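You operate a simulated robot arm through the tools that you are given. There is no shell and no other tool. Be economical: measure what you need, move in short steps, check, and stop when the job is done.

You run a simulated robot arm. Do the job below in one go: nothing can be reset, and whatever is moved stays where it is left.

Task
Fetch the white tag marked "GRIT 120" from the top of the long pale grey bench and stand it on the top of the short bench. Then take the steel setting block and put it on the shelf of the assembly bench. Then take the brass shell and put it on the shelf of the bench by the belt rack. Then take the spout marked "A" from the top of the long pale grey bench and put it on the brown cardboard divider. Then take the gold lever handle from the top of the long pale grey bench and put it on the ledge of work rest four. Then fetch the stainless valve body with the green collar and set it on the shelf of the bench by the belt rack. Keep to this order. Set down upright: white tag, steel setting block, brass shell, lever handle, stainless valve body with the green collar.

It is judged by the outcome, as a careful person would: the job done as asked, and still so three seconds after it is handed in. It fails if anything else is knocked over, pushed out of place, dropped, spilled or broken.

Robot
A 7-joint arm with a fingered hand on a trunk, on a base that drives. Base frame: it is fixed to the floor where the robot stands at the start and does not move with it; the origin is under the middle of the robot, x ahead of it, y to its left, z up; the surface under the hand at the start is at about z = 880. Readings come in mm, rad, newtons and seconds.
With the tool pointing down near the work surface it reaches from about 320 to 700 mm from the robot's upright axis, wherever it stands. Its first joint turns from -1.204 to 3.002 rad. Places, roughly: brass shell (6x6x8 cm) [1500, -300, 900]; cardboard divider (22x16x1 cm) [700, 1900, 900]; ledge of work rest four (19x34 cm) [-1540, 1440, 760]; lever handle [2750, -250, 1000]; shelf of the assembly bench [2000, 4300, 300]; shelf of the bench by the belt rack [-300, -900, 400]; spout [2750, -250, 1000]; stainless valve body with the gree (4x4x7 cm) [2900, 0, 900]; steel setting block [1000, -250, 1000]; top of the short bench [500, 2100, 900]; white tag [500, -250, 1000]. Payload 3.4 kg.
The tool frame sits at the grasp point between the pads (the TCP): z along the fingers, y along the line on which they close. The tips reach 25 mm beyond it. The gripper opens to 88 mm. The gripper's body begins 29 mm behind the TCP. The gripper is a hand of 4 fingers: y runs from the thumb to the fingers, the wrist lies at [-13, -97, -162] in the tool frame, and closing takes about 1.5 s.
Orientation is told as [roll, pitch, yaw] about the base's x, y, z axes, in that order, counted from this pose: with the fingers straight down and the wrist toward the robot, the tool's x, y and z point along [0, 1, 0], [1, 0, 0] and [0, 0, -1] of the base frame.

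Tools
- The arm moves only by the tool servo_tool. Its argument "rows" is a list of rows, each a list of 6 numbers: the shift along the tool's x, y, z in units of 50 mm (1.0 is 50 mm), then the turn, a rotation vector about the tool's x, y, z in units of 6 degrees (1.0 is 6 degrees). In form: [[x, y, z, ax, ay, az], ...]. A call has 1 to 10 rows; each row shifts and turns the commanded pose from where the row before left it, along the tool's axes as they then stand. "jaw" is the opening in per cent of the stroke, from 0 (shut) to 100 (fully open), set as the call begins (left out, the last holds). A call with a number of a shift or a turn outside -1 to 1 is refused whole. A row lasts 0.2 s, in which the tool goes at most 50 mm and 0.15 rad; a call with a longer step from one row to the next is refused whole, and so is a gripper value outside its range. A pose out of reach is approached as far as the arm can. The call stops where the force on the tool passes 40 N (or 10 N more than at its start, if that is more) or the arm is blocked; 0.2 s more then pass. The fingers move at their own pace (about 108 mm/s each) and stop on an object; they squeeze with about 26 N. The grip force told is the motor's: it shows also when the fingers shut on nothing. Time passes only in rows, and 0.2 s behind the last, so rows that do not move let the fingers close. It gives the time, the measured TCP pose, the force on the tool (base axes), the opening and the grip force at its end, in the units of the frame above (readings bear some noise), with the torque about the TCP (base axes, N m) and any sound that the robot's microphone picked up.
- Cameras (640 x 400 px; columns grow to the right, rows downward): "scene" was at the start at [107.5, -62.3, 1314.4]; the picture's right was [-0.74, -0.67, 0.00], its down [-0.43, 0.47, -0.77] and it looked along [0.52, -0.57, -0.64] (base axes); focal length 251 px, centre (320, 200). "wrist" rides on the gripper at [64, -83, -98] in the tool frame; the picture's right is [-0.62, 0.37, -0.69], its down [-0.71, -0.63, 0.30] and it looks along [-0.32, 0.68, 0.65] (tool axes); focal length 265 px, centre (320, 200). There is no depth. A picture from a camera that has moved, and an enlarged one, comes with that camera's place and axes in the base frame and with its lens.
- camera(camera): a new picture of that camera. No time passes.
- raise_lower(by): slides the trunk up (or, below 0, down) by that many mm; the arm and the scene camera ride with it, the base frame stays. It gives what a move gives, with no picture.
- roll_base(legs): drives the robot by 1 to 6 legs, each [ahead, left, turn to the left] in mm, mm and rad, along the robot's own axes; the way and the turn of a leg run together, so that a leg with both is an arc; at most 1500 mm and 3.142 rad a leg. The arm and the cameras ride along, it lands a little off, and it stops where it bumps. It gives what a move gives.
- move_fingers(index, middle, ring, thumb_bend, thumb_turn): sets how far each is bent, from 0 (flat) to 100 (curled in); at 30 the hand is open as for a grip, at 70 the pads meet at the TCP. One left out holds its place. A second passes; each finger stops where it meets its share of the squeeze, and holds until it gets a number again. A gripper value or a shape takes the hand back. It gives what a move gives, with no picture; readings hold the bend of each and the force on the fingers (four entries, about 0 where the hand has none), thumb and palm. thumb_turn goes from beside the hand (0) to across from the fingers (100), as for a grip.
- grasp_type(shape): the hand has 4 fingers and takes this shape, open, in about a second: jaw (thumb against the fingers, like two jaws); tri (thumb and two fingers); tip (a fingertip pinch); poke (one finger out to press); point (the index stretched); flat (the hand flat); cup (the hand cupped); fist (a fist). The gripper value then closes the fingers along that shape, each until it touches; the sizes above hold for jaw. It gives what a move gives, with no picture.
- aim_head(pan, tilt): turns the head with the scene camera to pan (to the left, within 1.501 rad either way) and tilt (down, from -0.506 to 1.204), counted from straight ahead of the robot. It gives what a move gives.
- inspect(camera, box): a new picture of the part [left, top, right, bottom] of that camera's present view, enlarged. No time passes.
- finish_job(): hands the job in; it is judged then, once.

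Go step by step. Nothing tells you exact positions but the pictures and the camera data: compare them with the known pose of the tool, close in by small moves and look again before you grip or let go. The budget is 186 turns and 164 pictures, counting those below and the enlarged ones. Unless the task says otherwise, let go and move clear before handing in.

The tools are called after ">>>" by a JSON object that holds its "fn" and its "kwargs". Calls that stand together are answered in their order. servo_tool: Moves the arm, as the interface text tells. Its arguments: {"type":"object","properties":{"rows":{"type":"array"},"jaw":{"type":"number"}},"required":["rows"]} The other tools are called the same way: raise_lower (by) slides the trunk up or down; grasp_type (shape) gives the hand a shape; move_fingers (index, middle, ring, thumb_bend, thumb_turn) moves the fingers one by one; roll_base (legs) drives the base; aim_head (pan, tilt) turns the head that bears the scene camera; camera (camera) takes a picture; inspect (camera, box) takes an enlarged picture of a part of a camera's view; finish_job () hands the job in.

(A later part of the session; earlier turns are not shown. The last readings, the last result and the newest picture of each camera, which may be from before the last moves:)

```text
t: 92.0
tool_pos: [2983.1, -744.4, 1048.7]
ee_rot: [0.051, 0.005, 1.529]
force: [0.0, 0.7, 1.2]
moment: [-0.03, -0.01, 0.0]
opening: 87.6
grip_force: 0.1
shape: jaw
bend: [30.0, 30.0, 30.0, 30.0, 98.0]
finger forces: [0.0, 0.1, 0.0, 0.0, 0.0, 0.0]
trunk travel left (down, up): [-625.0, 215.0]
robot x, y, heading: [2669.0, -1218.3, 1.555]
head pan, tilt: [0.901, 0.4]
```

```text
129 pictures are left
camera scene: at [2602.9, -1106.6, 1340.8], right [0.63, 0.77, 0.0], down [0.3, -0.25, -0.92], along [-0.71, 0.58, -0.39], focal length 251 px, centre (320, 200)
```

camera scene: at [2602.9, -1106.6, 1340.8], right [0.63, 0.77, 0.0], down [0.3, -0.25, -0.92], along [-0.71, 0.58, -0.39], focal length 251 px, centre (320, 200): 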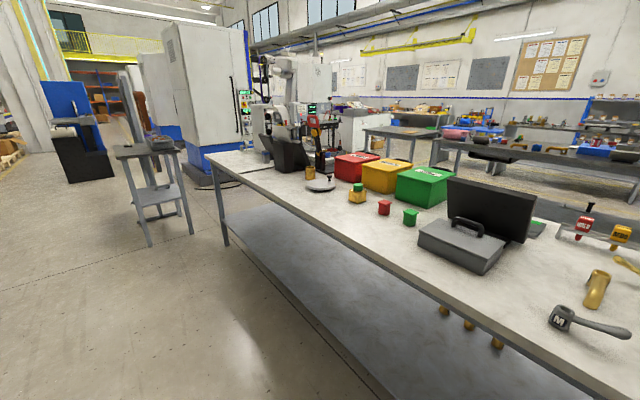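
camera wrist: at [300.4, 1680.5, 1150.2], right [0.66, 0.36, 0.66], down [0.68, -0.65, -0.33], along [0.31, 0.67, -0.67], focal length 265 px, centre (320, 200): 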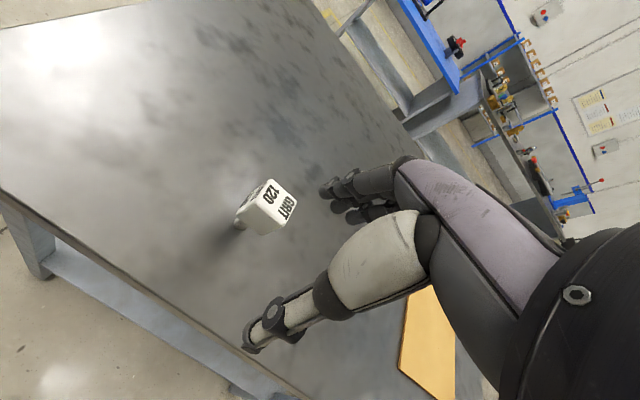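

The brass shell and other items are in view, and the aisle is clear. I'll continue along to stand in front of the setting block.

>>> {"fn": "roll_base", "kwargs": {"legs": [[0, 0, 0.016], [0, 1500, 0], [0, 300, 0]]}}

>>> {"fn": "aim_head", "kwargs": {"pan": 0.0, "tilt": 0.55}}

>>> {"fn": "camera", "kwargs": {"camera": "scene"}}

>>> {"fn": "camera", "kwargs": {"camera": "wrist"}}

```text
t: 101.5
tool_pos: [1178.3, -730.2, 1049.7]
ee_rot: [0.049, 0.004, 1.531]
force: [-0.7, 0.2, 0.3]
moment: [0.0, 0.0, -0.01]
opening: 87.7
grip_force: 0.0
shape: jaw
bend: [30.0, 30.0, 30.0, 30.0, 98.0]
finger forces: [0.0, 0.0, 0.1, 0.0, 0.1, 0.1]
trunk travel left (down, up): [-625.0, 215.0]
robot x, y, heading: [872.5, -1202.8, 1.561]
head pan, tilt: [0.901, 0.4]
```

```text
t: 102.7
tool_pos: [1179.9, -730.1, 1049.1]
ee_rot: [0.051, 0.004, 1.533]
force: [-0.5, 0.2, -0.9]
moment: [-0.02, 0.0, 0.01]
opening: 87.4
grip_force: 0.0
shape: jaw
bend: [30.0, 30.0, 30.0, 30.0, 98.0]
finger forces: [0.0, 0.0, 0.0, 0.0, 0.0, 0.0]
trunk travel left (down, up): [-625.0, 215.0]
robot x, y, heading: [870.2, -1202.8, 1.552]
head pan, tilt: [0.0, 0.55]
```

```text
128 pictures are left
camera scene: at [873.5, -1062.3, 1327.1], right [1.0, -0.01, 0.0], down [-0.01, -0.52, -0.85], along [0.01, 0.85, -0.52], focal length 251 px, centre (320, 200)
```

scene: 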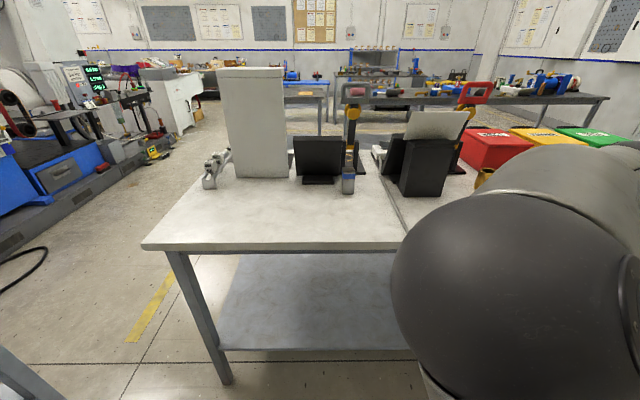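

```text
127 pictures are left
camera wrist: at [1117.3, -811.2, 1150.9], right [0.67, 0.34, 0.66], down [0.67, -0.66, -0.34], along [0.32, 0.67, -0.67], focal length 265 px, centre (320, 200)
```

wrist: 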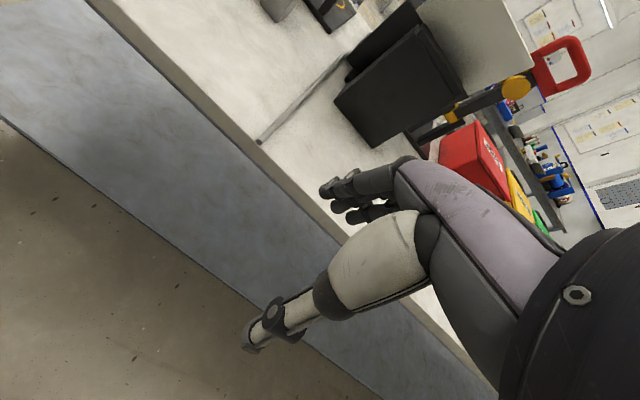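

>>> {"fn": "inspect", "kwargs": {"camera": "scene", "box": [270, 100, 430, 220]}}

```text
3.33 times, centred on (350, 160) of scene
camera zoom: at [873.5, -1062.3, 1327.1], right [1.0, -0.01, 0.0], down [-0.01, -0.52, -0.85], along [0.01, 0.85, -0.52], focal length 835 px, centre (220, 333)
```

zoom: 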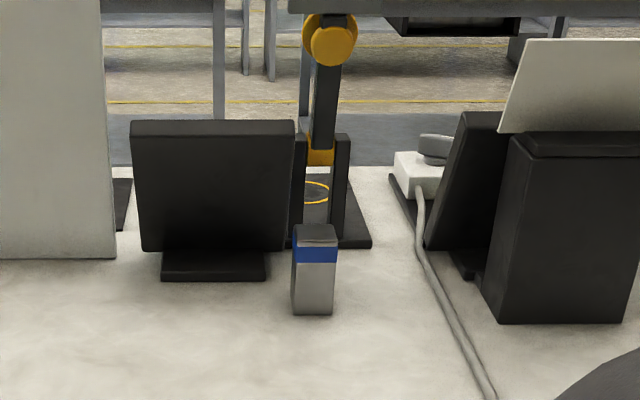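

The setting block stands at about (981, -287), roughly 90 mm tall, right behind the gauge screen. I'll move the base closer.

>>> {"fn": "roll_base", "kwargs": {"legs": [[0, 90, 0.015], [270, 0, 0]]}}

>>> {"fn": "camera", "kwargs": {"camera": "scene"}}

>>> {"fn": "camera", "kwargs": {"camera": "wrist"}}

```text
t: 105.3
tool_pos: [1081.6, -455.6, 1048.5]
ee_rot: [0.052, 0.004, 1.545]
force: [0.3, 0.2, -0.6]
moment: [-0.06, 0.01, 0.01]
opening: 87.6
grip_force: 0.2
shape: jaw
bend: [30.0, 30.0, 30.0, 30.0, 98.0]
finger forces: [0.0, 0.0, 0.0, 0.1, 0.0, 0.1]
trunk travel left (down, up): [-625.0, 215.0]
robot x, y, heading: [780.3, -930.6, 1.576]
head pan, tilt: [0.0, 0.55]
```

```text
125 pictures are left
camera scene: at [780.1, -791.8, 1326.9], right [1.0, 0.0, 0.0], down [0.0, -0.52, -0.85], along [0.0, 0.85, -0.52], focal length 251 px, centre (320, 200)
```

scene: 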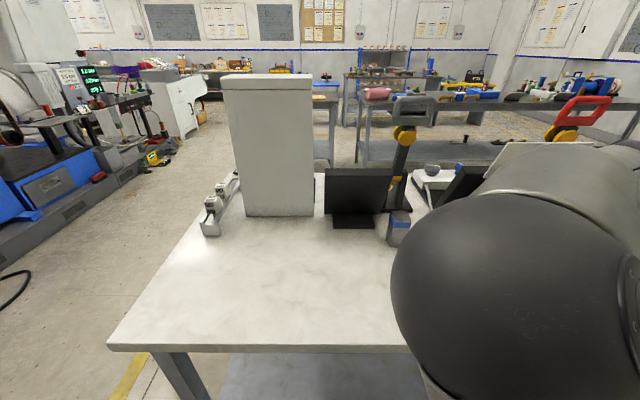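

```text
124 pictures are left
camera wrist: at [1020.0, -537.2, 1150.6], right [0.66, 0.36, 0.66], down [0.68, -0.65, -0.34], along [0.31, 0.67, -0.67], focal length 265 px, centre (320, 200)
```

wrist: 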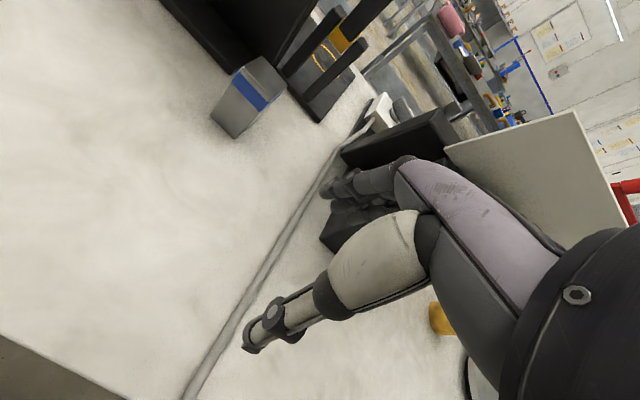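

>>> {"fn": "inspect", "kwargs": {"camera": "wrist", "box": [150, 0, 390, 150]}}

>>> {"fn": "inspect", "kwargs": {"camera": "scene", "box": [300, 140, 440, 260]}}

```text
2.67 times, centred on (270, 75) of wrist
camera zoom: at [1020.0, -537.2, 1150.6], right [0.66, 0.36, 0.66], down [0.68, -0.65, -0.34], along [0.31, 0.67, -0.67], focal length 708 px, centre (453, 533)
```

zoom: 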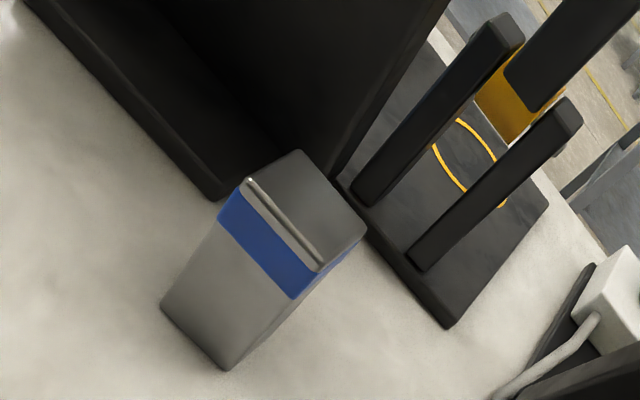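

```text
3.33 times, centred on (370, 200) of scene
camera zoom: at [780.1, -791.8, 1326.9], right [1.0, 0.0, 0.0], down [0.0, -0.52, -0.85], along [0.0, 0.85, -0.52], focal length 835 px, centre (153, 200)
```

zoom: 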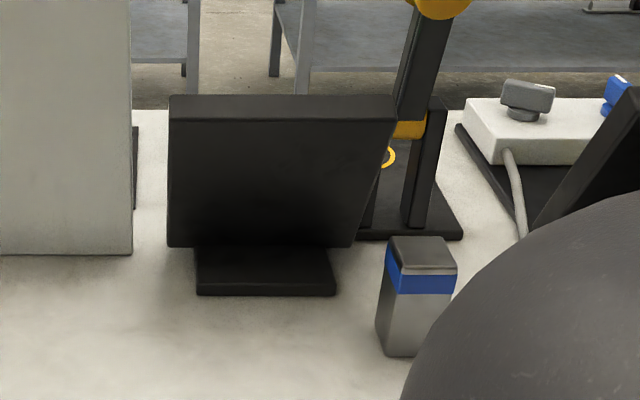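

The block spans x 961–1001, y -300 to -257, top z ≈ 962; the screen's right edge is at x ≈ 961 leaning over behind it. I'll approach slightly to the right of its centre, staying high.

>>> {"fn": "servo_tool", "kwargs": {"rows": [[0.5, 0.8, 0, 0, -0.25, -0.25], [0.5, 0.8, 0, 0, -0.25, 0], [0.5, 0.8, 0, 0, 0, 0], [0.37, 0.6, 0, 0, 0, 0], [0, 0, 0, 0, 0, 0]]}}

>>> {"fn": "camera", "kwargs": {"camera": "wrist"}}

```text
t: 106.5
tool_pos: [988.2, -305.7, 1050.1]
ee_rot: [-0.003, 0.004, 1.571]
force: [-0.2, -0.1, -0.2]
moment: [0.01, 0.0, 0.04]
opening: 87.6
grip_force: 0.1
shape: jaw
bend: [30.0, 30.0, 30.0, 30.0, 98.0]
finger forces: [0.0, 0.0, 0.0, 0.0, 0.0, 0.0]
trunk travel left (down, up): [-625.0, 215.0]
robot x, y, heading: [780.6, -931.9, 1.575]
head pan, tilt: [0.0, 0.55]
```

```text
121 pictures are left
camera wrist: at [924.6, -389.3, 1149.2], right [0.62, 0.37, 0.69], down [0.72, -0.63, -0.3], along [0.33, 0.68, -0.66], focal length 265 px, centre (320, 200)
```

wrist: 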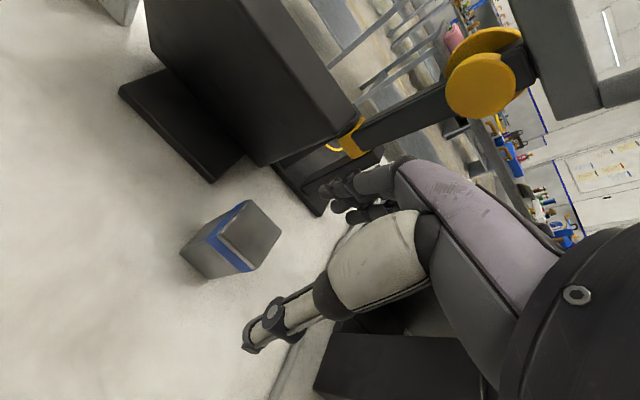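

The block's top centre checks out at (981, -282). I'll move in and descend around it in steps.

>>> {"fn": "servo_tool", "kwargs": {"rows": [[0, 0.47, 0.2, 0, 0, 0], [0, 0, 0.6, 0, 0, 0], [0, 0, 0.5, 0, 0, 0], [0, 0, 0, 0, 0, 0]]}}

>>> {"fn": "camera", "kwargs": {"camera": "wrist"}}

```text
t: 107.5
tool_pos: [986.3, -282.0, 986.2]
ee_rot: [-0.002, 0.001, 1.572]
force: [0.3, 1.1, 0.4]
moment: [0.01, 0.0, 0.0]
opening: 87.6
grip_force: 0.1
shape: jaw
bend: [30.0, 30.0, 30.0, 30.0, 98.0]
finger forces: [0.0, 0.0, 0.0, 0.0, 0.0, 0.0]
trunk travel left (down, up): [-625.0, 215.0]
robot x, y, heading: [777.4, -934.9, 1.574]
head pan, tilt: [0.0, 0.55]
```

```text
120 pictures are left
camera wrist: at [923.8, -365.8, 1082.9], right [0.62, 0.37, 0.69], down [0.72, -0.63, -0.3], along [0.32, 0.68, -0.65], focal length 265 px, centre (320, 200)
```

wrist: 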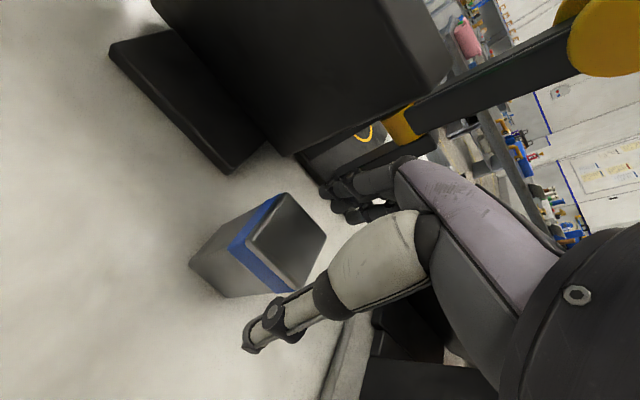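

Aligned. I'll descend the last 47 mm and close.

>>> {"fn": "servo_tool", "kwargs": {"rows": [[0.05, 0, 0.5, 0, 0, 0], [0, 0, 0.43, 0, 0, 0], [0, 0, 0, 0, 0, 0]]}}

>>> {"fn": "servo_tool", "kwargs": {"rows": [[0, 0, 0, 0, 0, 0], [0, 0, 0, 0, 0, 0], [0, 0, 0, 0, 0, 0], [0, 0, 0, 0, 0, 0], [0, 0, 0, 0, 0, 0], [0, 0, 0, 0, 0, 0], [0, 0, 0, 0, 0, 0], [0, 0, 0, 0, 0, 0]], "jaw": 0}}

>>> {"fn": "camera", "kwargs": {"camera": "wrist"}}

```text
t: 108.3
tool_pos: [985.2, -282.7, 937.5]
ee_rot: [-0.003, 0.004, 1.573]
force: [-0.7, 1.1, 0.1]
moment: [0.0, 0.0, 0.02]
opening: 87.6
grip_force: 0.1
shape: jaw
bend: [30.0, 30.0, 30.0, 30.0, 98.0]
finger forces: [0.0, 0.1, 0.0, 0.0, 0.0, 0.2]
trunk travel left (down, up): [-625.0, 215.0]
robot x, y, heading: [778.6, -931.5, 1.576]
head pan, tilt: [0.0, 0.55]
```

```text
t: 110.1
tool_pos: [984.9, -282.4, 938.5]
ee_rot: [-0.002, 0.003, 1.573]
force: [-0.3, -2.4, -0.2]
moment: [-0.04, 0.03, 0.03]
opening: 36.3
grip_force: 25.9
shape: jaw
bend: [74.0, 46.0, 50.0, 73.0, 100.0]
finger forces: [13.3, 7.7, 0.0, 0.0, 23.0, 0.0]
trunk travel left (down, up): [-625.0, 215.0]
robot x, y, heading: [779.9, -931.7, 1.576]
head pan, tilt: [0.0, 0.55]
```

```text
119 pictures are left
camera wrist: at [921.3, -365.9, 1037.1], right [0.62, 0.37, 0.69], down [0.72, -0.63, -0.3], along [0.32, 0.68, -0.66], focal length 265 px, centre (320, 200)
```

wrist: 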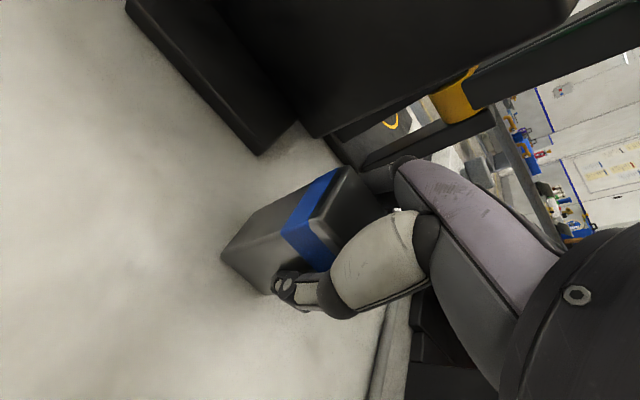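

Index has curled past the block's edge, but thumb and middle finger hold. I'll test with a small lift.

>>> {"fn": "servo_tool", "kwargs": {"rows": [[0, 0, -0.2, 0, 0, 0], [0, 0, -0.2, 0, 0, 0], [0, 0, 0, 0, 0, 0], [0, 0, 0, 0, 0, 0]]}}

>>> {"fn": "camera", "kwargs": {"camera": "wrist"}}

```text
t: 111.1
tool_pos: [985.7, -281.7, 958.2]
ee_rot: [0.0, 0.003, 1.571]
force: [-0.7, -0.4, -7.0]
moment: [-0.03, -0.01, 0.0]
opening: 36.3
grip_force: 25.7
shape: jaw
bend: [74.0, 46.0, 50.0, 73.0, 100.0]
finger forces: [14.3, 8.4, 0.0, 0.0, 22.8, 0.0]
trunk travel left (down, up): [-625.0, 215.0]
robot x, y, heading: [779.5, -932.7, 1.575]
head pan, tilt: [0.0, 0.55]
```

```text
118 pictures are left
camera wrist: at [921.8, -364.6, 1056.8], right [0.62, 0.37, 0.69], down [0.72, -0.63, -0.3], along [0.32, 0.68, -0.66], focal length 265 px, centre (320, 200)
```

wrist: 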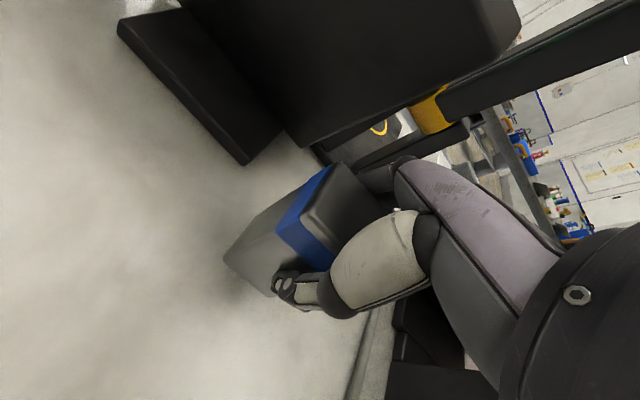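

It holds without slipping (7 N weight). I'll lift higher and draw back from the bench.

>>> {"fn": "servo_tool", "kwargs": {"rows": [[0, 0, -0.6, 0, 0, 0], [0, -0.2, -0.8, 0, 0, 0], [0, -0.6, -0.6, 0, 0, 0], [-0.4, -0.8, 0, 0, 0, 0], [-0.6, -0.8, 0, 0, 0, 0], [-0.6, -0.8, 0, 0, 0, 0], [0, 0, 0, 0, 0, 0]]}}

>>> {"fn": "camera", "kwargs": {"camera": "wrist"}}

```text
t: 112.2
tool_pos: [1037.0, -383.6, 964.5]
ee_rot: [0.024, 0.195, 1.546]
force: [0.0, -1.0, -7.0]
moment: [0.02, -0.04, 0.0]
opening: 36.3
grip_force: 25.7
shape: jaw
bend: [74.0, 46.0, 50.0, 73.0, 100.0]
finger forces: [15.2, 8.7, 0.1, 0.0, 22.6, 0.0]
trunk travel left (down, up): [-625.0, 215.0]
robot x, y, heading: [778.4, -933.8, 1.572]
head pan, tilt: [0.0, 0.55]
stopped in row 5: the arm was blocked; the commanded pose is now the measured one
```

```text
117 pictures are left
camera wrist: at [972.4, -444.8, 1078.1], right [0.65, 0.48, 0.59], down [0.69, -0.7, -0.19], along [0.32, 0.53, -0.78], focal length 265 px, centre (320, 200)
```

wrist: 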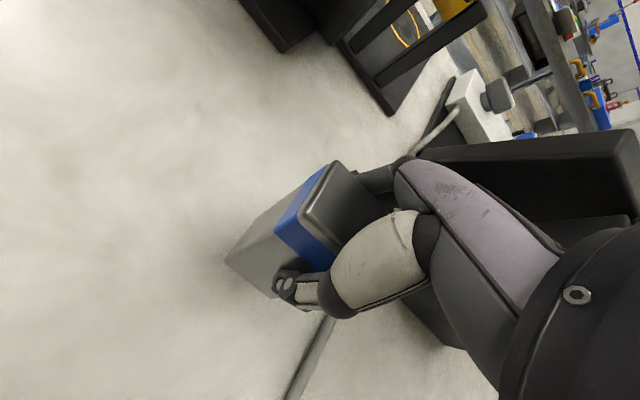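

The arm got blocked and the hand tilted a little, though the grip still holds. I'll look at the scene before moving on.

>>> {"fn": "camera", "kwargs": {"camera": "scene"}}

```text
116 pictures are left
camera scene: at [781.6, -792.4, 1327.0], right [1.0, 0.0, 0.0], down [0.0, -0.52, -0.85], along [0.0, 0.85, -0.52], focal length 251 px, centre (320, 200)
```

scene: 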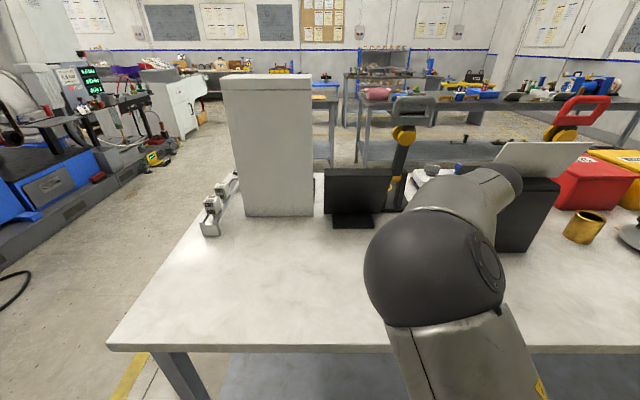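

Nothing is touching the bench items; it looks like a joint limit of the arm. I'll raise the trunk to lift the block clear.

>>> {"fn": "raise_lower", "kwargs": {"by": 120}}

>>> {"fn": "servo_tool", "kwargs": {"rows": [[0, 0, 0, 0.5, 0, 0], [0, 0, 0, 0.5, 0, 0], [0, 0, 0, 0.4, 0, 0], [0, 0, 0, 0.4, 0, 0], [0, 0, 0, 0, 0, 0]]}}

>>> {"fn": "camera", "kwargs": {"camera": "wrist"}}

```text
t: 113.7
tool_pos: [1035.6, -382.2, 1085.4]
ee_rot: [0.023, 0.192, 1.547]
force: [-1.0, 0.1, -7.2]
moment: [0.05, 0.01, -0.02]
opening: 36.2
grip_force: 26.2
shape: jaw
bend: [74.0, 46.0, 50.0, 73.0, 100.0]
finger forces: [15.4, 8.7, 0.0, 0.1, 22.8, 0.1]
trunk travel left (down, up): [-745.0, 95.0]
robot x, y, heading: [781.6, -932.2, 1.574]
head pan, tilt: [0.0, 0.55]
```

```text
t: 114.9
tool_pos: [1032.7, -381.9, 1085.8]
ee_rot: [0.017, 0.381, 1.555]
force: [0.4, -0.7, -7.0]
moment: [0.0, -0.07, 0.0]
opening: 36.1
grip_force: 26.1
shape: jaw
bend: [74.0, 46.0, 50.0, 73.0, 100.0]
finger forces: [16.0, 9.1, 0.0, 0.0, 22.4, 0.0]
trunk travel left (down, up): [-745.0, 95.0]
robot x, y, heading: [781.8, -932.4, 1.575]
head pan, tilt: [0.0, 0.55]
```

```text
115 pictures are left
camera wrist: at [969.6, -421.5, 1209.6], right [0.64, 0.58, 0.5], down [0.7, -0.71, -0.06], along [0.32, 0.38, -0.87], focal length 265 px, centre (320, 200)
```

wrist: 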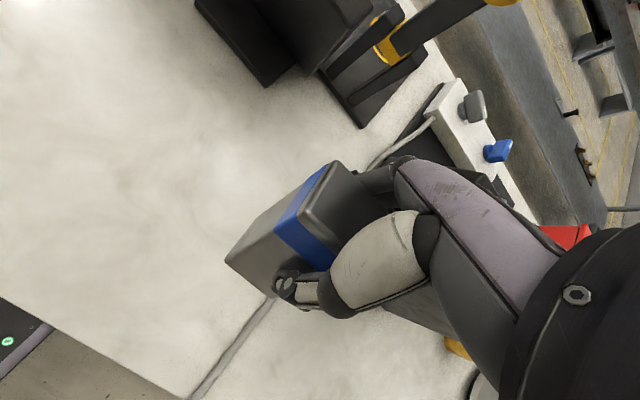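

That was the wrong sense; I'll turn it back upright while drawing the hand in.

>>> {"fn": "servo_tool", "kwargs": {"rows": [[0, 0, 0, -0.9, 0, 0], [0, 0, 0, -0.9, 0, 0], [0, 0, 0, -0.9, 0, 0], [0, 0, 0, -0.9, 0, 0], [0, 0, 0, 0, 0, 0]]}}

>>> {"fn": "servo_tool", "kwargs": {"rows": [[-0.3, -0.5, 0, 0, 0, 0], [-0.3, -0.5, 0, 0, 0, 0], [-0.3, -0.5, 0, 0, 0, 0], [0, 0, 0, 0, 0, 0]]}}

```text
t: 116.3
tool_pos: [1045.9, -391.4, 1039.6]
ee_rot: [0.036, 0.097, 1.518]
force: [0.4, 0.9, -6.9]
moment: [0.04, -0.05, 0.01]
opening: 36.1
grip_force: 25.9
shape: jaw
bend: [74.0, 46.0, 50.0, 73.0, 100.0]
finger forces: [15.3, 8.7, 0.0, 0.1, 23.1, 0.0]
trunk travel left (down, up): [-745.0, 95.0]
robot x, y, heading: [782.3, -932.5, 1.575]
head pan, tilt: [0.0, 0.55]
stopped in row 5: the arm was blocked; the commanded pose is now the measured one
```

```text
t: 117.3
tool_pos: [1087.8, -468.9, 1044.6]
ee_rot: [0.038, 0.094, 1.519]
force: [0.5, 1.0, -7.4]
moment: [0.01, -0.07, -0.01]
opening: 36.1
grip_force: 26.1
shape: jaw
bend: [74.0, 46.0, 50.0, 73.0, 100.0]
finger forces: [15.2, 8.6, 0.0, 0.1, 22.9, 0.1]
trunk travel left (down, up): [-745.0, 95.0]
robot x, y, heading: [777.6, -935.3, 1.573]
head pan, tilt: [0.0, 0.55]
```

It moved back to a comfortable posture. I'll take out the remaining tilt and then back away from the bench.

>>> {"fn": "servo_tool", "kwargs": {"rows": [[-0.1, -0.2, 0, -0.45, -0.2, -0.25], [0, 0, 0, -0.45, -0.18, -0.25], [0, 0, 0, 0, 0, 0]]}}

>>> {"fn": "roll_base", "kwargs": {"legs": [[-300, 0, 0]]}}

>>> {"fn": "camera", "kwargs": {"camera": "wrist"}}

```text
t: 118.1
tool_pos: [1090.0, -476.9, 1049.1]
ee_rot: [-0.005, -0.007, 1.574]
force: [-0.3, 0.1, -7.0]
moment: [-0.02, -0.01, 0.03]
opening: 36.2
grip_force: 26.0
shape: jaw
bend: [74.0, 46.0, 50.0, 73.0, 100.0]
finger forces: [14.9, 8.5, 0.0, 0.0, 23.4, 0.0]
trunk travel left (down, up): [-745.0, 95.0]
robot x, y, heading: [781.0, -931.9, 1.578]
head pan, tilt: [0.0, 0.55]
```

```text
t: 120.2
tool_pos: [1090.6, -778.1, 1049.2]
ee_rot: [-0.008, -0.005, 1.574]
force: [-0.8, -0.6, -7.4]
moment: [0.01, -0.07, 0.0]
opening: 36.2
grip_force: 26.1
shape: jaw
bend: [74.0, 46.0, 50.0, 73.0, 100.0]
finger forces: [14.8, 8.4, 0.0, 0.1, 23.3, 0.1]
trunk travel left (down, up): [-745.0, 95.0]
robot x, y, heading: [781.0, -1234.7, 1.572]
head pan, tilt: [0.0, 0.55]
```

```text
114 pictures are left
camera wrist: at [1026.2, -862.6, 1146.5], right [0.61, 0.37, 0.7], down [0.72, -0.63, -0.3], along [0.33, 0.69, -0.65], focal length 265 px, centre (320, 200)
```

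wrist: 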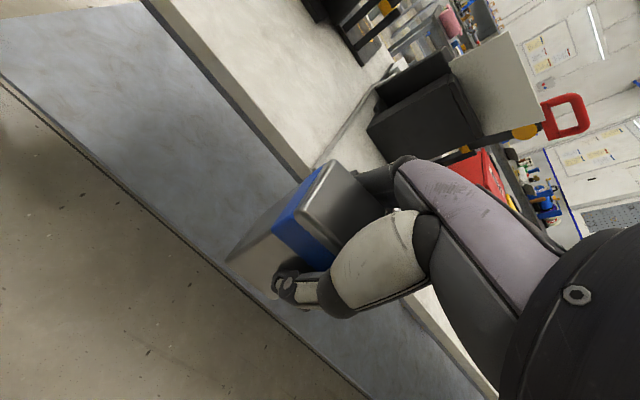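

The block is held level, clear of the bench. I'll drive back round the far end towards the assembly bench.

>>> {"fn": "roll_base", "kwargs": {"legs": [[0, -1500, 0], [0, -1500, 0], [0, -620, 0], [1500, 0, 0], [700, 0, 0]]}}

>>> {"fn": "aim_head", "kwargs": {"pan": 0.5, "tilt": 0.3}}

>>> {"fn": "camera", "kwargs": {"camera": "scene"}}

```text
t: 148.3
tool_pos: [4747.2, 1433.8, 1048.3]
ee_rot: [-0.006, -0.004, 1.557]
force: [0.5, -0.1, -6.8]
moment: [-0.02, -0.03, -0.04]
opening: 36.1
grip_force: 25.8
shape: jaw
bend: [74.0, 46.0, 50.0, 73.0, 100.0]
finger forces: [14.9, 8.5, 0.0, 0.0, 23.4, 0.0]
trunk travel left (down, up): [-745.0, 95.0]
robot x, y, heading: [4425.1, 980.9, 1.562]
head pan, tilt: [0.0, 0.55]
```

```text
t: 149.2
tool_pos: [4746.6, 1433.6, 1048.3]
ee_rot: [-0.007, -0.003, 1.556]
force: [0.0, 0.2, -7.1]
moment: [-0.01, -0.04, 0.02]
opening: 36.3
grip_force: 25.5
shape: jaw
bend: [74.0, 46.0, 50.0, 73.0, 100.0]
finger forces: [14.8, 8.5, 0.1, 0.0, 23.3, 0.0]
trunk travel left (down, up): [-745.0, 95.0]
robot x, y, heading: [4425.8, 981.2, 1.559]
head pan, tilt: [0.499, 0.3]
```

```text
113 pictures are left
camera scene: at [4387.8, 1116.4, 1469.9], right [0.88, 0.47, 0.0], down [0.14, -0.26, -0.95], along [-0.45, 0.84, -0.3], focal length 251 px, centre (320, 200)
```

scene: 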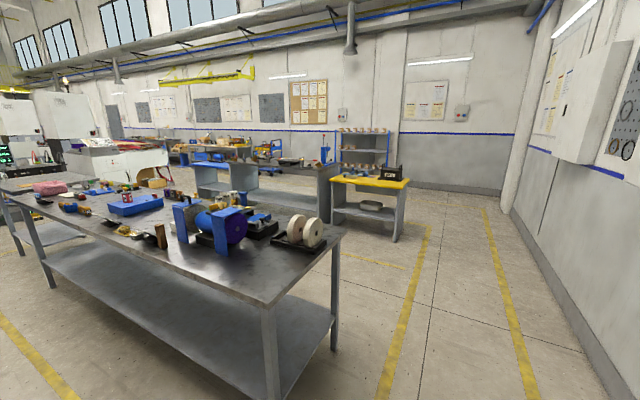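

The assembly bench should be the one around pixel (281, 165). I'll enlarge it.

>>> {"fn": "inspect", "kwargs": {"camera": "scene", "box": [160, 110, 420, 260]}}

```text
2.46 times, centred on (290, 185) of scene
camera zoom: at [4387.8, 1116.4, 1469.9], right [0.88, 0.47, 0.0], down [0.14, -0.26, -0.95], along [-0.45, 0.84, -0.3], focal length 617 px, centre (394, 237)
```

zoom: 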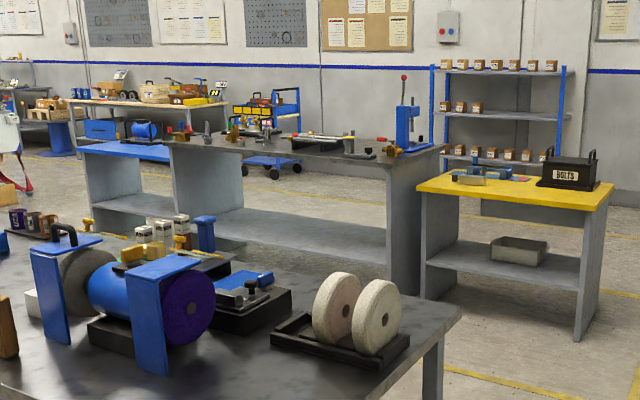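

The assembly bench is open to this side, with front edge y ≈ 3950 and its shelf at z ≈ 300, apparently empty. I'll drive round the grey bench to stand in front of it.

>>> {"fn": "roll_base", "kwargs": {"legs": [[1500, 0, 0.01], [500, 0, 0], [0, 1500, 0], [0, 850, 0]]}}

>>> {"fn": "aim_head", "kwargs": {"pan": -0.3, "tilt": 0.65}}

>>> {"fn": "camera", "kwargs": {"camera": "scene"}}

```text
t: 170.4
tool_pos: [2384.6, 3433.0, 1048.2]
ee_rot: [-0.006, -0.003, 1.576]
force: [-0.4, 0.4, -7.6]
moment: [0.0, -0.06, 0.04]
opening: 36.1
grip_force: 26.1
shape: jaw
bend: [74.0, 46.0, 50.0, 73.0, 100.0]
finger forces: [15.0, 8.6, 0.0, 0.0, 23.4, 0.1]
trunk travel left (down, up): [-745.0, 95.0]
robot x, y, heading: [2075.8, 2974.6, 1.581]
head pan, tilt: [0.499, 0.3]
```

```text
t: 171.5
tool_pos: [2384.6, 3432.6, 1047.7]
ee_rot: [-0.005, -0.003, 1.576]
force: [0.2, -1.0, -7.0]
moment: [-0.02, -0.07, -0.03]
opening: 36.1
grip_force: 26.5
shape: jaw
bend: [74.0, 46.0, 50.0, 73.0, 100.0]
finger forces: [14.9, 8.5, 0.0, 0.0, 23.2, 0.1]
trunk travel left (down, up): [-745.0, 95.0]
robot x, y, heading: [2079.5, 2973.9, 1.575]
head pan, tilt: [-0.3, 0.649]
```

```text
111 pictures are left
camera scene: at [2101.8, 3110.7, 1438.1], right [0.96, -0.29, 0.0], down [-0.17, -0.58, -0.8], along [0.23, 0.76, -0.61], focal length 251 px, centre (320, 200)
```

scene: 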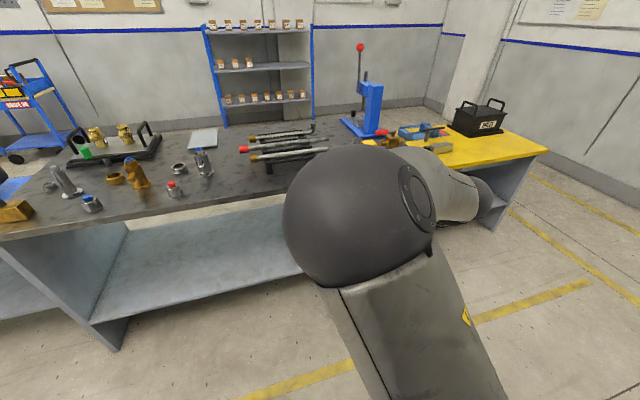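

The shelf's front edge is y ≈ 3930 at z ≈ 320 with clear space behind. I'll lower the trunk here, outside the bench, before driving the arm in.

>>> {"fn": "raise_lower", "kwargs": {"by": -600}}

>>> {"fn": "camera", "kwargs": {"camera": "scene"}}

>>> {"fn": "camera", "kwargs": {"camera": "wrist"}}

```text
refused: -600 is not a number from -400 to 400
```

```text
110 pictures are left
camera scene: at [2101.8, 3110.7, 1438.1], right [0.96, -0.29, 0.0], down [-0.17, -0.58, -0.8], along [0.23, 0.76, -0.61], focal length 251 px, centre (320, 200)
```

scene: 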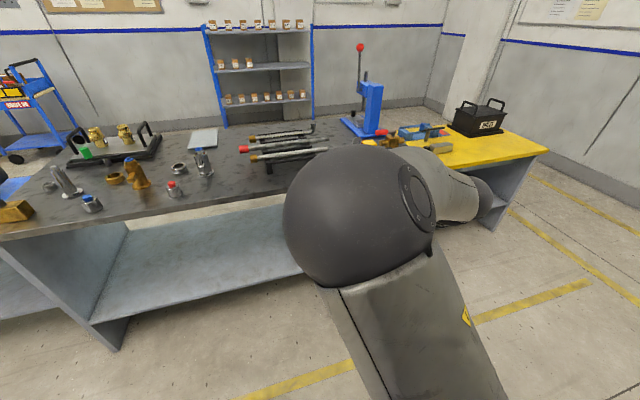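

```text
109 pictures are left
camera wrist: at [2320.2, 3348.2, 1146.1], right [0.61, 0.37, 0.7], down [0.72, -0.62, -0.3], along [0.32, 0.69, -0.65], focal length 265 px, centre (320, 200)
```

wrist: 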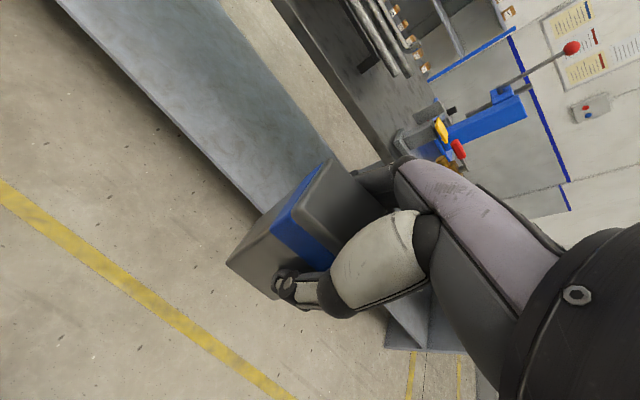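

The lift takes at most 400 mm at once, so I'll lower in two steps.

>>> {"fn": "raise_lower", "kwargs": {"by": -400}}

>>> {"fn": "raise_lower", "kwargs": {"by": -200}}

>>> {"fn": "camera", "kwargs": {"camera": "scene"}}

>>> {"fn": "camera", "kwargs": {"camera": "wrist"}}

```text
t: 175.3
tool_pos: [2384.3, 3431.8, 648.2]
ee_rot: [-0.007, -0.003, 1.578]
force: [-0.4, 0.0, -7.0]
moment: [-0.03, -0.06, -0.02]
opening: 36.0
grip_force: 26.1
shape: jaw
bend: [74.0, 46.0, 50.0, 73.0, 100.0]
finger forces: [14.9, 8.5, 0.0, 0.1, 23.4, 0.0]
trunk travel left (down, up): [-345.0, 495.0]
robot x, y, heading: [2074.5, 2976.6, 1.579]
head pan, tilt: [-0.3, 0.649]
```

```text
t: 177.5
tool_pos: [2382.2, 3432.4, 448.8]
ee_rot: [-0.004, -0.005, 1.574]
force: [0.2, 0.1, -8.1]
moment: [-0.02, -0.04, 0.05]
opening: 36.1
grip_force: 26.0
shape: jaw
bend: [74.0, 46.0, 50.0, 73.0, 100.0]
finger forces: [14.8, 8.4, 0.0, 0.0, 23.3, 0.0]
trunk travel left (down, up): [-145.0, 695.0]
robot x, y, heading: [2072.8, 2977.0, 1.577]
head pan, tilt: [-0.3, 0.649]
```

```text
108 pictures are left
camera scene: at [2101.5, 3110.1, 838.1], right [0.96, -0.29, 0.0], down [-0.18, -0.58, -0.8], along [0.23, 0.76, -0.61], focal length 251 px, centre (320, 200)
```

scene: 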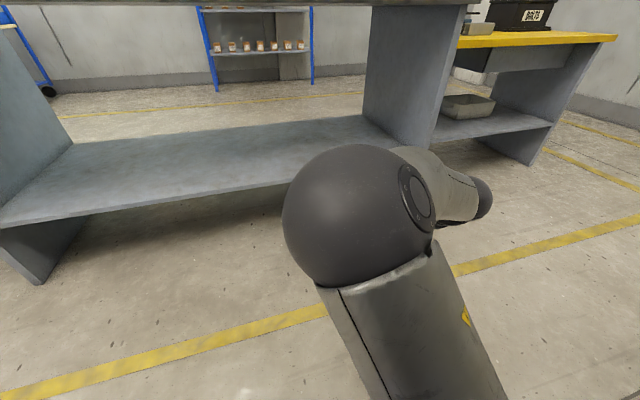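

```text
107 pictures are left
camera wrist: at [2319.7, 3347.6, 546.3], right [0.61, 0.37, 0.7], down [0.72, -0.62, -0.3], along [0.32, 0.69, -0.65], focal length 265 px, centre (320, 200)
```

wrist: 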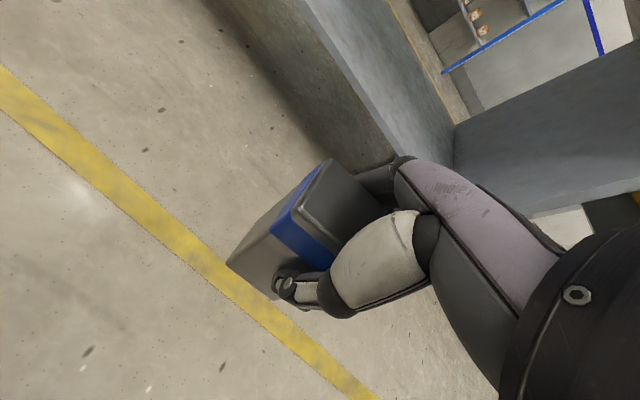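

The block's underside is at z ≈ 390, above the shelf (250–320). I'll drive in part-way and re-measure.

>>> {"fn": "roll_base", "kwargs": {"legs": [[450, 0, 0]]}}

>>> {"fn": "camera", "kwargs": {"camera": "scene"}}

>>> {"fn": "camera", "kwargs": {"camera": "wrist"}}

```text
t: 180.2
tool_pos: [2381.1, 3876.7, 448.6]
ee_rot: [-0.005, -0.004, 1.577]
force: [0.3, -0.2, -5.8]
moment: [-0.03, -0.05, 0.03]
opening: 36.0
grip_force: 26.3
shape: jaw
bend: [74.0, 46.0, 50.0, 73.0, 100.0]
finger forces: [14.9, 8.5, 0.0, 0.0, 23.4, 0.1]
trunk travel left (down, up): [-145.0, 695.0]
robot x, y, heading: [2071.3, 3418.5, 1.575]
head pan, tilt: [-0.3, 0.649]
```

```text
106 pictures are left
camera scene: at [2098.3, 3554.1, 838.1], right [0.96, -0.29, 0.0], down [-0.17, -0.58, -0.8], along [0.23, 0.76, -0.61], focal length 251 px, centre (320, 200)
```

scene: 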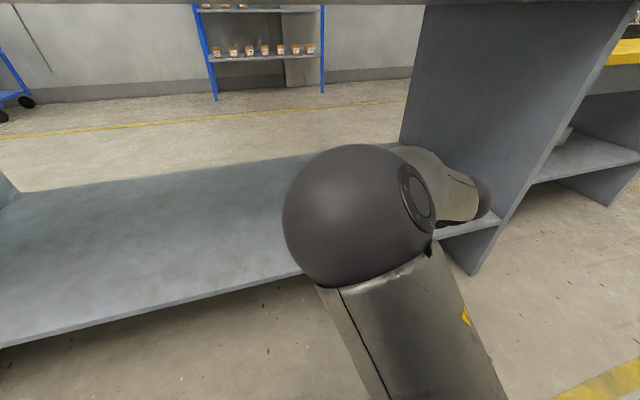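

```text
105 pictures are left
camera wrist: at [2316.3, 3791.7, 546.2], right [0.61, 0.37, 0.7], down [0.72, -0.62, -0.3], along [0.32, 0.69, -0.65], focal length 265 px, centre (320, 200)
```

wrist: 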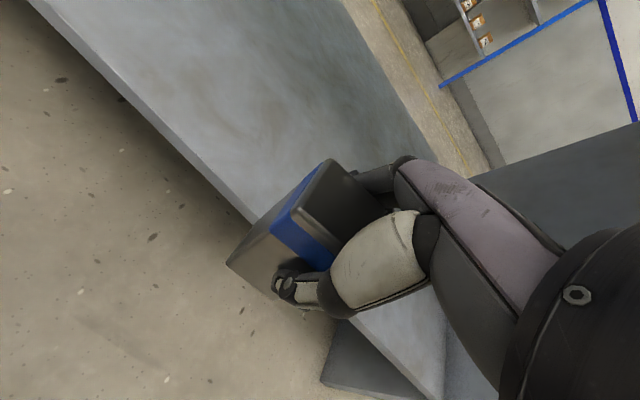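

The shelf's front edge is at y ≈ 3975, z ≈ 265. I'll drive in the remaining 150 mm, extend a little and lower.

>>> {"fn": "roll_base", "kwargs": {"legs": [[150, 0, 0]]}}

>>> {"fn": "servo_tool", "kwargs": {"rows": [[0, 0.5, 0, 0, 0, 0], [0, 0.6, 0, 0, 0, 0], [0, 0.6, 0, 0, 0, 0], [0, 0, 0, 0, 0, 0]]}}

>>> {"fn": "raise_lower", "kwargs": {"by": -95}}

>>> {"fn": "camera", "kwargs": {"camera": "wrist"}}

```text
t: 181.6
tool_pos: [2379.7, 4026.4, 447.6]
ee_rot: [-0.007, -0.003, 1.579]
force: [-0.9, 0.9, -7.4]
moment: [-0.02, -0.05, 0.0]
opening: 36.0
grip_force: 25.9
shape: jaw
bend: [74.0, 46.0, 50.0, 73.0, 100.0]
finger forces: [14.9, 8.4, 0.0, 0.1, 23.4, 0.0]
trunk travel left (down, up): [-145.0, 695.0]
robot x, y, heading: [2070.4, 3572.6, 1.581]
head pan, tilt: [-0.3, 0.649]
```

```text
t: 182.6
tool_pos: [2378.3, 4112.4, 449.3]
ee_rot: [-0.005, -0.005, 1.578]
force: [0.0, 0.3, -7.7]
moment: [-0.03, -0.05, 0.0]
opening: 36.2
grip_force: 25.7
shape: jaw
bend: [74.0, 46.0, 50.0, 73.0, 100.0]
finger forces: [14.9, 8.5, 0.1, 0.0, 23.3, 0.0]
trunk travel left (down, up): [-145.0, 695.0]
robot x, y, heading: [2068.6, 3569.5, 1.581]
head pan, tilt: [-0.3, 0.649]
```

```text
t: 183.8
tool_pos: [2378.8, 4110.7, 357.5]
ee_rot: [-0.009, -0.01, 1.577]
force: [6.0, 0.8, 13.6]
moment: [0.07, 0.02, -0.09]
opening: 36.9
grip_force: 25.9
shape: jaw
bend: [74.0, 46.0, 50.0, 73.0, 100.0]
finger forces: [17.2, 9.5, 0.1, 0.0, 25.4, 0.1]
trunk travel left (down, up): [-50.0, 790.0]
robot x, y, heading: [2069.0, 3569.4, 1.58]
head pan, tilt: [-0.3, 0.649]
```

```text
104 pictures are left
camera wrist: at [2314.3, 4026.4, 455.0], right [0.61, 0.36, 0.7], down [0.72, -0.62, -0.3], along [0.33, 0.69, -0.64], focal length 265 px, centre (320, 200)
```

wrist: 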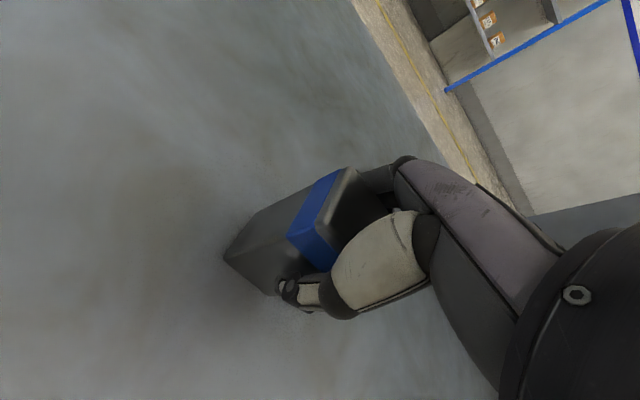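

The block has touched down on the shelf (z ≈ 300) upright. I'll open the hand.

>>> {"fn": "servo_tool", "kwargs": {"rows": [[0, 0, -0.03, 0, 0, 0], [0, 0, 0, 0, 0, 0]]}}

>>> {"fn": "servo_tool", "kwargs": {"rows": [[0, 0, 0, 0, 0, 0], [0, 0, 0, 0, 0, 0], [0, 0, 0, 0, 0, 0], [0, 0, 0, 0, 0, 0], [0, 0, 0, 0, 0, 0], [0, 0, 0, 0, 0, 0]], "jaw": 100}}

>>> {"fn": "raise_lower", "kwargs": {"by": 95}}

>>> {"fn": "camera", "kwargs": {"camera": "wrist"}}

```text
t: 184.4
tool_pos: [2379.4, 4110.6, 357.6]
ee_rot: [-0.009, -0.009, 1.575]
force: [6.5, 3.3, 14.1]
moment: [0.13, 0.01, -0.08]
opening: 37.1
grip_force: 25.8
shape: jaw
bend: [74.0, 45.0, 50.0, 73.0, 100.0]
finger forces: [17.7, 9.7, 0.0, 0.1, 24.3, 0.0]
trunk travel left (down, up): [-50.0, 790.0]
robot x, y, heading: [2072.6, 3567.1, 1.574]
head pan, tilt: [-0.3, 0.649]
```

```text
t: 185.8
tool_pos: [2378.6, 4110.3, 356.5]
ee_rot: [-0.009, -0.004, 1.577]
force: [0.7, 0.0, -0.7]
moment: [0.0, 0.01, -0.01]
opening: 87.6
grip_force: 0.1
shape: jaw
bend: [30.0, 30.0, 30.0, 30.0, 98.0]
finger forces: [0.2, 0.0, 0.0, 0.0, 0.0, 0.0]
trunk travel left (down, up): [-50.0, 790.0]
robot x, y, heading: [2072.4, 3566.1, 1.58]
head pan, tilt: [-0.3, 0.649]
```

```text
t: 187.1
tool_pos: [2378.3, 4111.1, 451.5]
ee_rot: [-0.007, -0.005, 1.575]
force: [0.6, -0.8, 0.4]
moment: [-0.03, -0.01, 0.01]
opening: 87.7
grip_force: 0.0
shape: jaw
bend: [30.0, 30.0, 30.0, 30.0, 98.0]
finger forces: [0.1, 0.0, 0.0, 0.1, 0.0, 0.1]
trunk travel left (down, up): [-145.0, 695.0]
robot x, y, heading: [2070.9, 3568.4, 1.576]
head pan, tilt: [-0.3, 0.649]
```

```text
103 pictures are left
camera wrist: at [2314.0, 4026.8, 548.6], right [0.61, 0.37, 0.7], down [0.72, -0.62, -0.3], along [0.32, 0.69, -0.65], focal length 265 px, centre (320, 200)
```

wrist: 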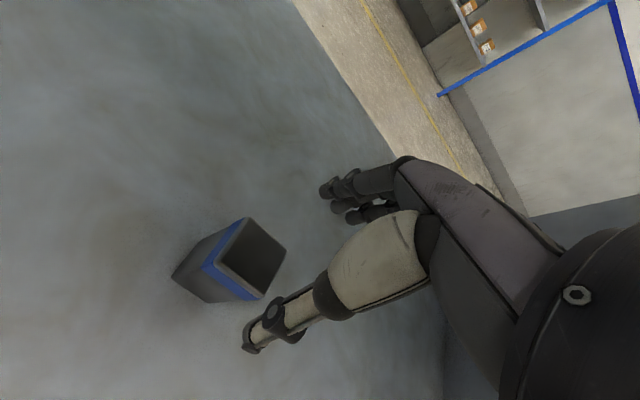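

The block stands on the shelf. I'll withdraw, raise the trunk and go back to the long bench for the brass shell.

>>> {"fn": "servo_tool", "kwargs": {"rows": [[0, -0.6, 0, 0, 0, 0], [0, -0.6, 0, 0, 0, 0], [0, -0.5, 0, 0, 0, 0], [0, 0, 0, 0, 0, 0]]}}

>>> {"fn": "roll_base", "kwargs": {"legs": [[-590, 0, 0]]}}

>>> {"fn": "raise_lower", "kwargs": {"by": 400}}

>>> {"fn": "raise_lower", "kwargs": {"by": 230}}

>>> {"fn": "roll_base", "kwargs": {"legs": [[0, -1500, 0], [0, -850, 0], [-1500, 0, 0], [-1500, 0, 0]]}}

```text
t: 188.1
tool_pos: [2382.1, 4023.7, 448.5]
ee_rot: [0.004, -0.002, 1.571]
force: [-0.1, -0.5, 0.7]
moment: [-0.01, 0.0, 0.01]
opening: 87.7
grip_force: 0.0
shape: jaw
bend: [30.0, 30.0, 30.0, 30.0, 98.0]
finger forces: [0.0, 0.0, 0.1, 0.0, 0.1, 0.1]
trunk travel left (down, up): [-145.0, 695.0]
robot x, y, heading: [2068.5, 3569.4, 1.579]
head pan, tilt: [-0.3, 0.649]
```

```text
t: 191.5
tool_pos: [2385.3, 3429.1, 449.4]
ee_rot: [0.004, -0.005, 1.571]
force: [-0.3, 0.6, 0.3]
moment: [0.0, 0.02, -0.01]
opening: 87.5
grip_force: 0.0
shape: jaw
bend: [30.0, 30.0, 30.0, 30.0, 98.0]
finger forces: [0.0, 0.1, 0.1, 0.0, 0.0, 0.1]
trunk travel left (down, up): [-145.0, 695.0]
robot x, y, heading: [2077.7, 2972.0, 1.576]
head pan, tilt: [-0.3, 0.649]
```

```text
t: 195.3
tool_pos: [2385.0, 3428.0, 850.2]
ee_rot: [0.005, -0.005, 1.568]
force: [0.7, -0.3, 0.5]
moment: [0.03, -0.05, 0.01]
opening: 87.9
grip_force: 0.0
shape: jaw
bend: [30.0, 30.0, 30.0, 30.0, 98.0]
finger forces: [0.0, 0.0, 0.0, 0.1, 0.0, 0.0]
trunk travel left (down, up): [-545.0, 295.0]
robot x, y, heading: [2078.2, 2971.7, 1.58]
head pan, tilt: [-0.3, 0.649]
```

```text
t: 197.8
tool_pos: [2385.5, 3429.3, 1077.5]
ee_rot: [0.005, -0.003, 1.57]
force: [-0.7, 0.6, -0.6]
moment: [-0.01, -0.01, -0.01]
opening: 87.8
grip_force: 0.1
shape: jaw
bend: [30.0, 30.0, 30.0, 30.0, 98.0]
finger forces: [0.0, 0.0, 0.0, 0.0, 0.0, 0.0]
trunk travel left (down, up): [-775.0, 65.0]
robot x, y, heading: [2072.8, 2974.7, 1.578]
head pan, tilt: [-0.3, 0.649]
```

```text
t: 223.4
tool_pos: [4748.1, 446.0, 1078.4]
ee_rot: [0.005, -0.002, 1.572]
force: [-0.2, -0.1, -0.2]
moment: [0.0, -0.03, 0.0]
opening: 87.6
grip_force: 0.0
shape: jaw
bend: [30.0, 30.0, 30.0, 30.0, 98.0]
finger forces: [0.1, 0.1, 0.0, 0.0, 0.0, 0.0]
trunk travel left (down, up): [-775.0, 65.0]
robot x, y, heading: [4437.2, -10.2, 1.581]
head pan, tilt: [-0.3, 0.649]
```

On track. I'll continue to the bench's far side in front of the brass shell.

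>>> {"fn": "roll_base", "kwargs": {"legs": [[-1200, 0, -0.008], [0, 1500, 0], [0, 1500, 0], [0, 200, 0]]}}

>>> {"fn": "aim_head", "kwargs": {"pan": -0.1, "tilt": 0.5}}

>>> {"fn": "camera", "kwargs": {"camera": "scene"}}

>>> {"fn": "camera", "kwargs": {"camera": "wrist"}}

```text
t: 244.7
tool_pos: [1558.0, -759.1, 1079.1]
ee_rot: [0.007, -0.003, 1.56]
force: [0.0, -0.4, -0.2]
moment: [0.04, 0.01, -0.01]
opening: 87.7
grip_force: 0.0
shape: jaw
bend: [30.0, 30.0, 30.0, 30.0, 98.0]
finger forces: [0.0, 0.1, 0.2, 0.1, 0.0, 0.0]
trunk travel left (down, up): [-775.0, 65.0]
robot x, y, heading: [1243.6, -1210.9, 1.568]
head pan, tilt: [-0.3, 0.649]
```

```text
t: 245.4
tool_pos: [1558.0, -760.7, 1078.1]
ee_rot: [0.007, -0.004, 1.562]
force: [0.9, 0.5, 0.1]
moment: [0.01, 0.01, 0.0]
opening: 87.8
grip_force: 0.0
shape: jaw
bend: [30.0, 30.0, 30.0, 30.0, 98.0]
finger forces: [0.0, 0.0, 0.0, 0.0, 0.0, 0.1]
trunk travel left (down, up): [-775.0, 65.0]
robot x, y, heading: [1243.3, -1214.3, 1.57]
head pan, tilt: [-0.099, 0.499]
```

```text
102 pictures are left
camera scene: at [1255.1, -1070.1, 1481.6], right [0.99, -0.1, 0.0], down [-0.05, -0.48, -0.88], along [0.09, 0.87, -0.48], focal length 251 px, centre (320, 200)
```

scene: 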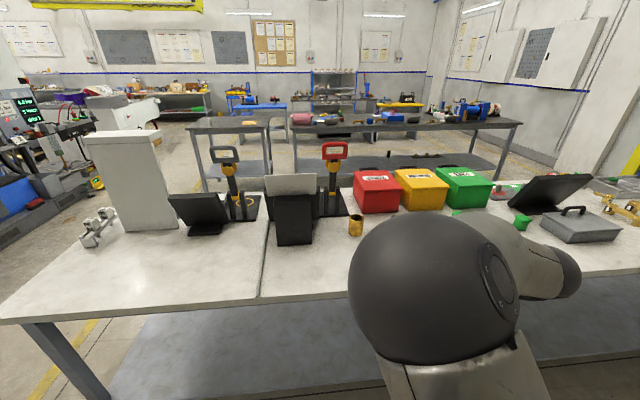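

```text
101 pictures are left
camera wrist: at [1494.1, -843.0, 1177.0], right [0.63, 0.36, 0.69], down [0.71, -0.64, -0.31], along [0.33, 0.68, -0.65], focal length 265 px, centre (320, 200)
```

wrist: 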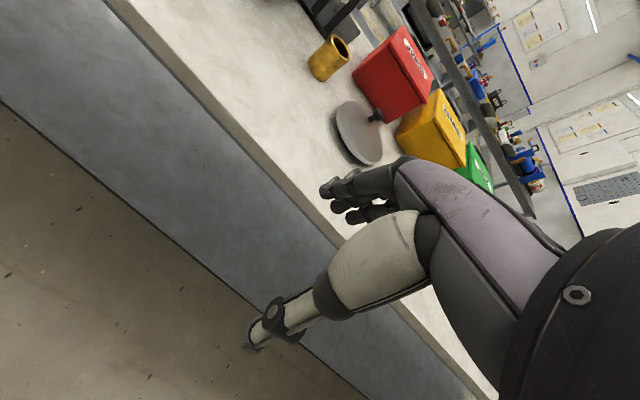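

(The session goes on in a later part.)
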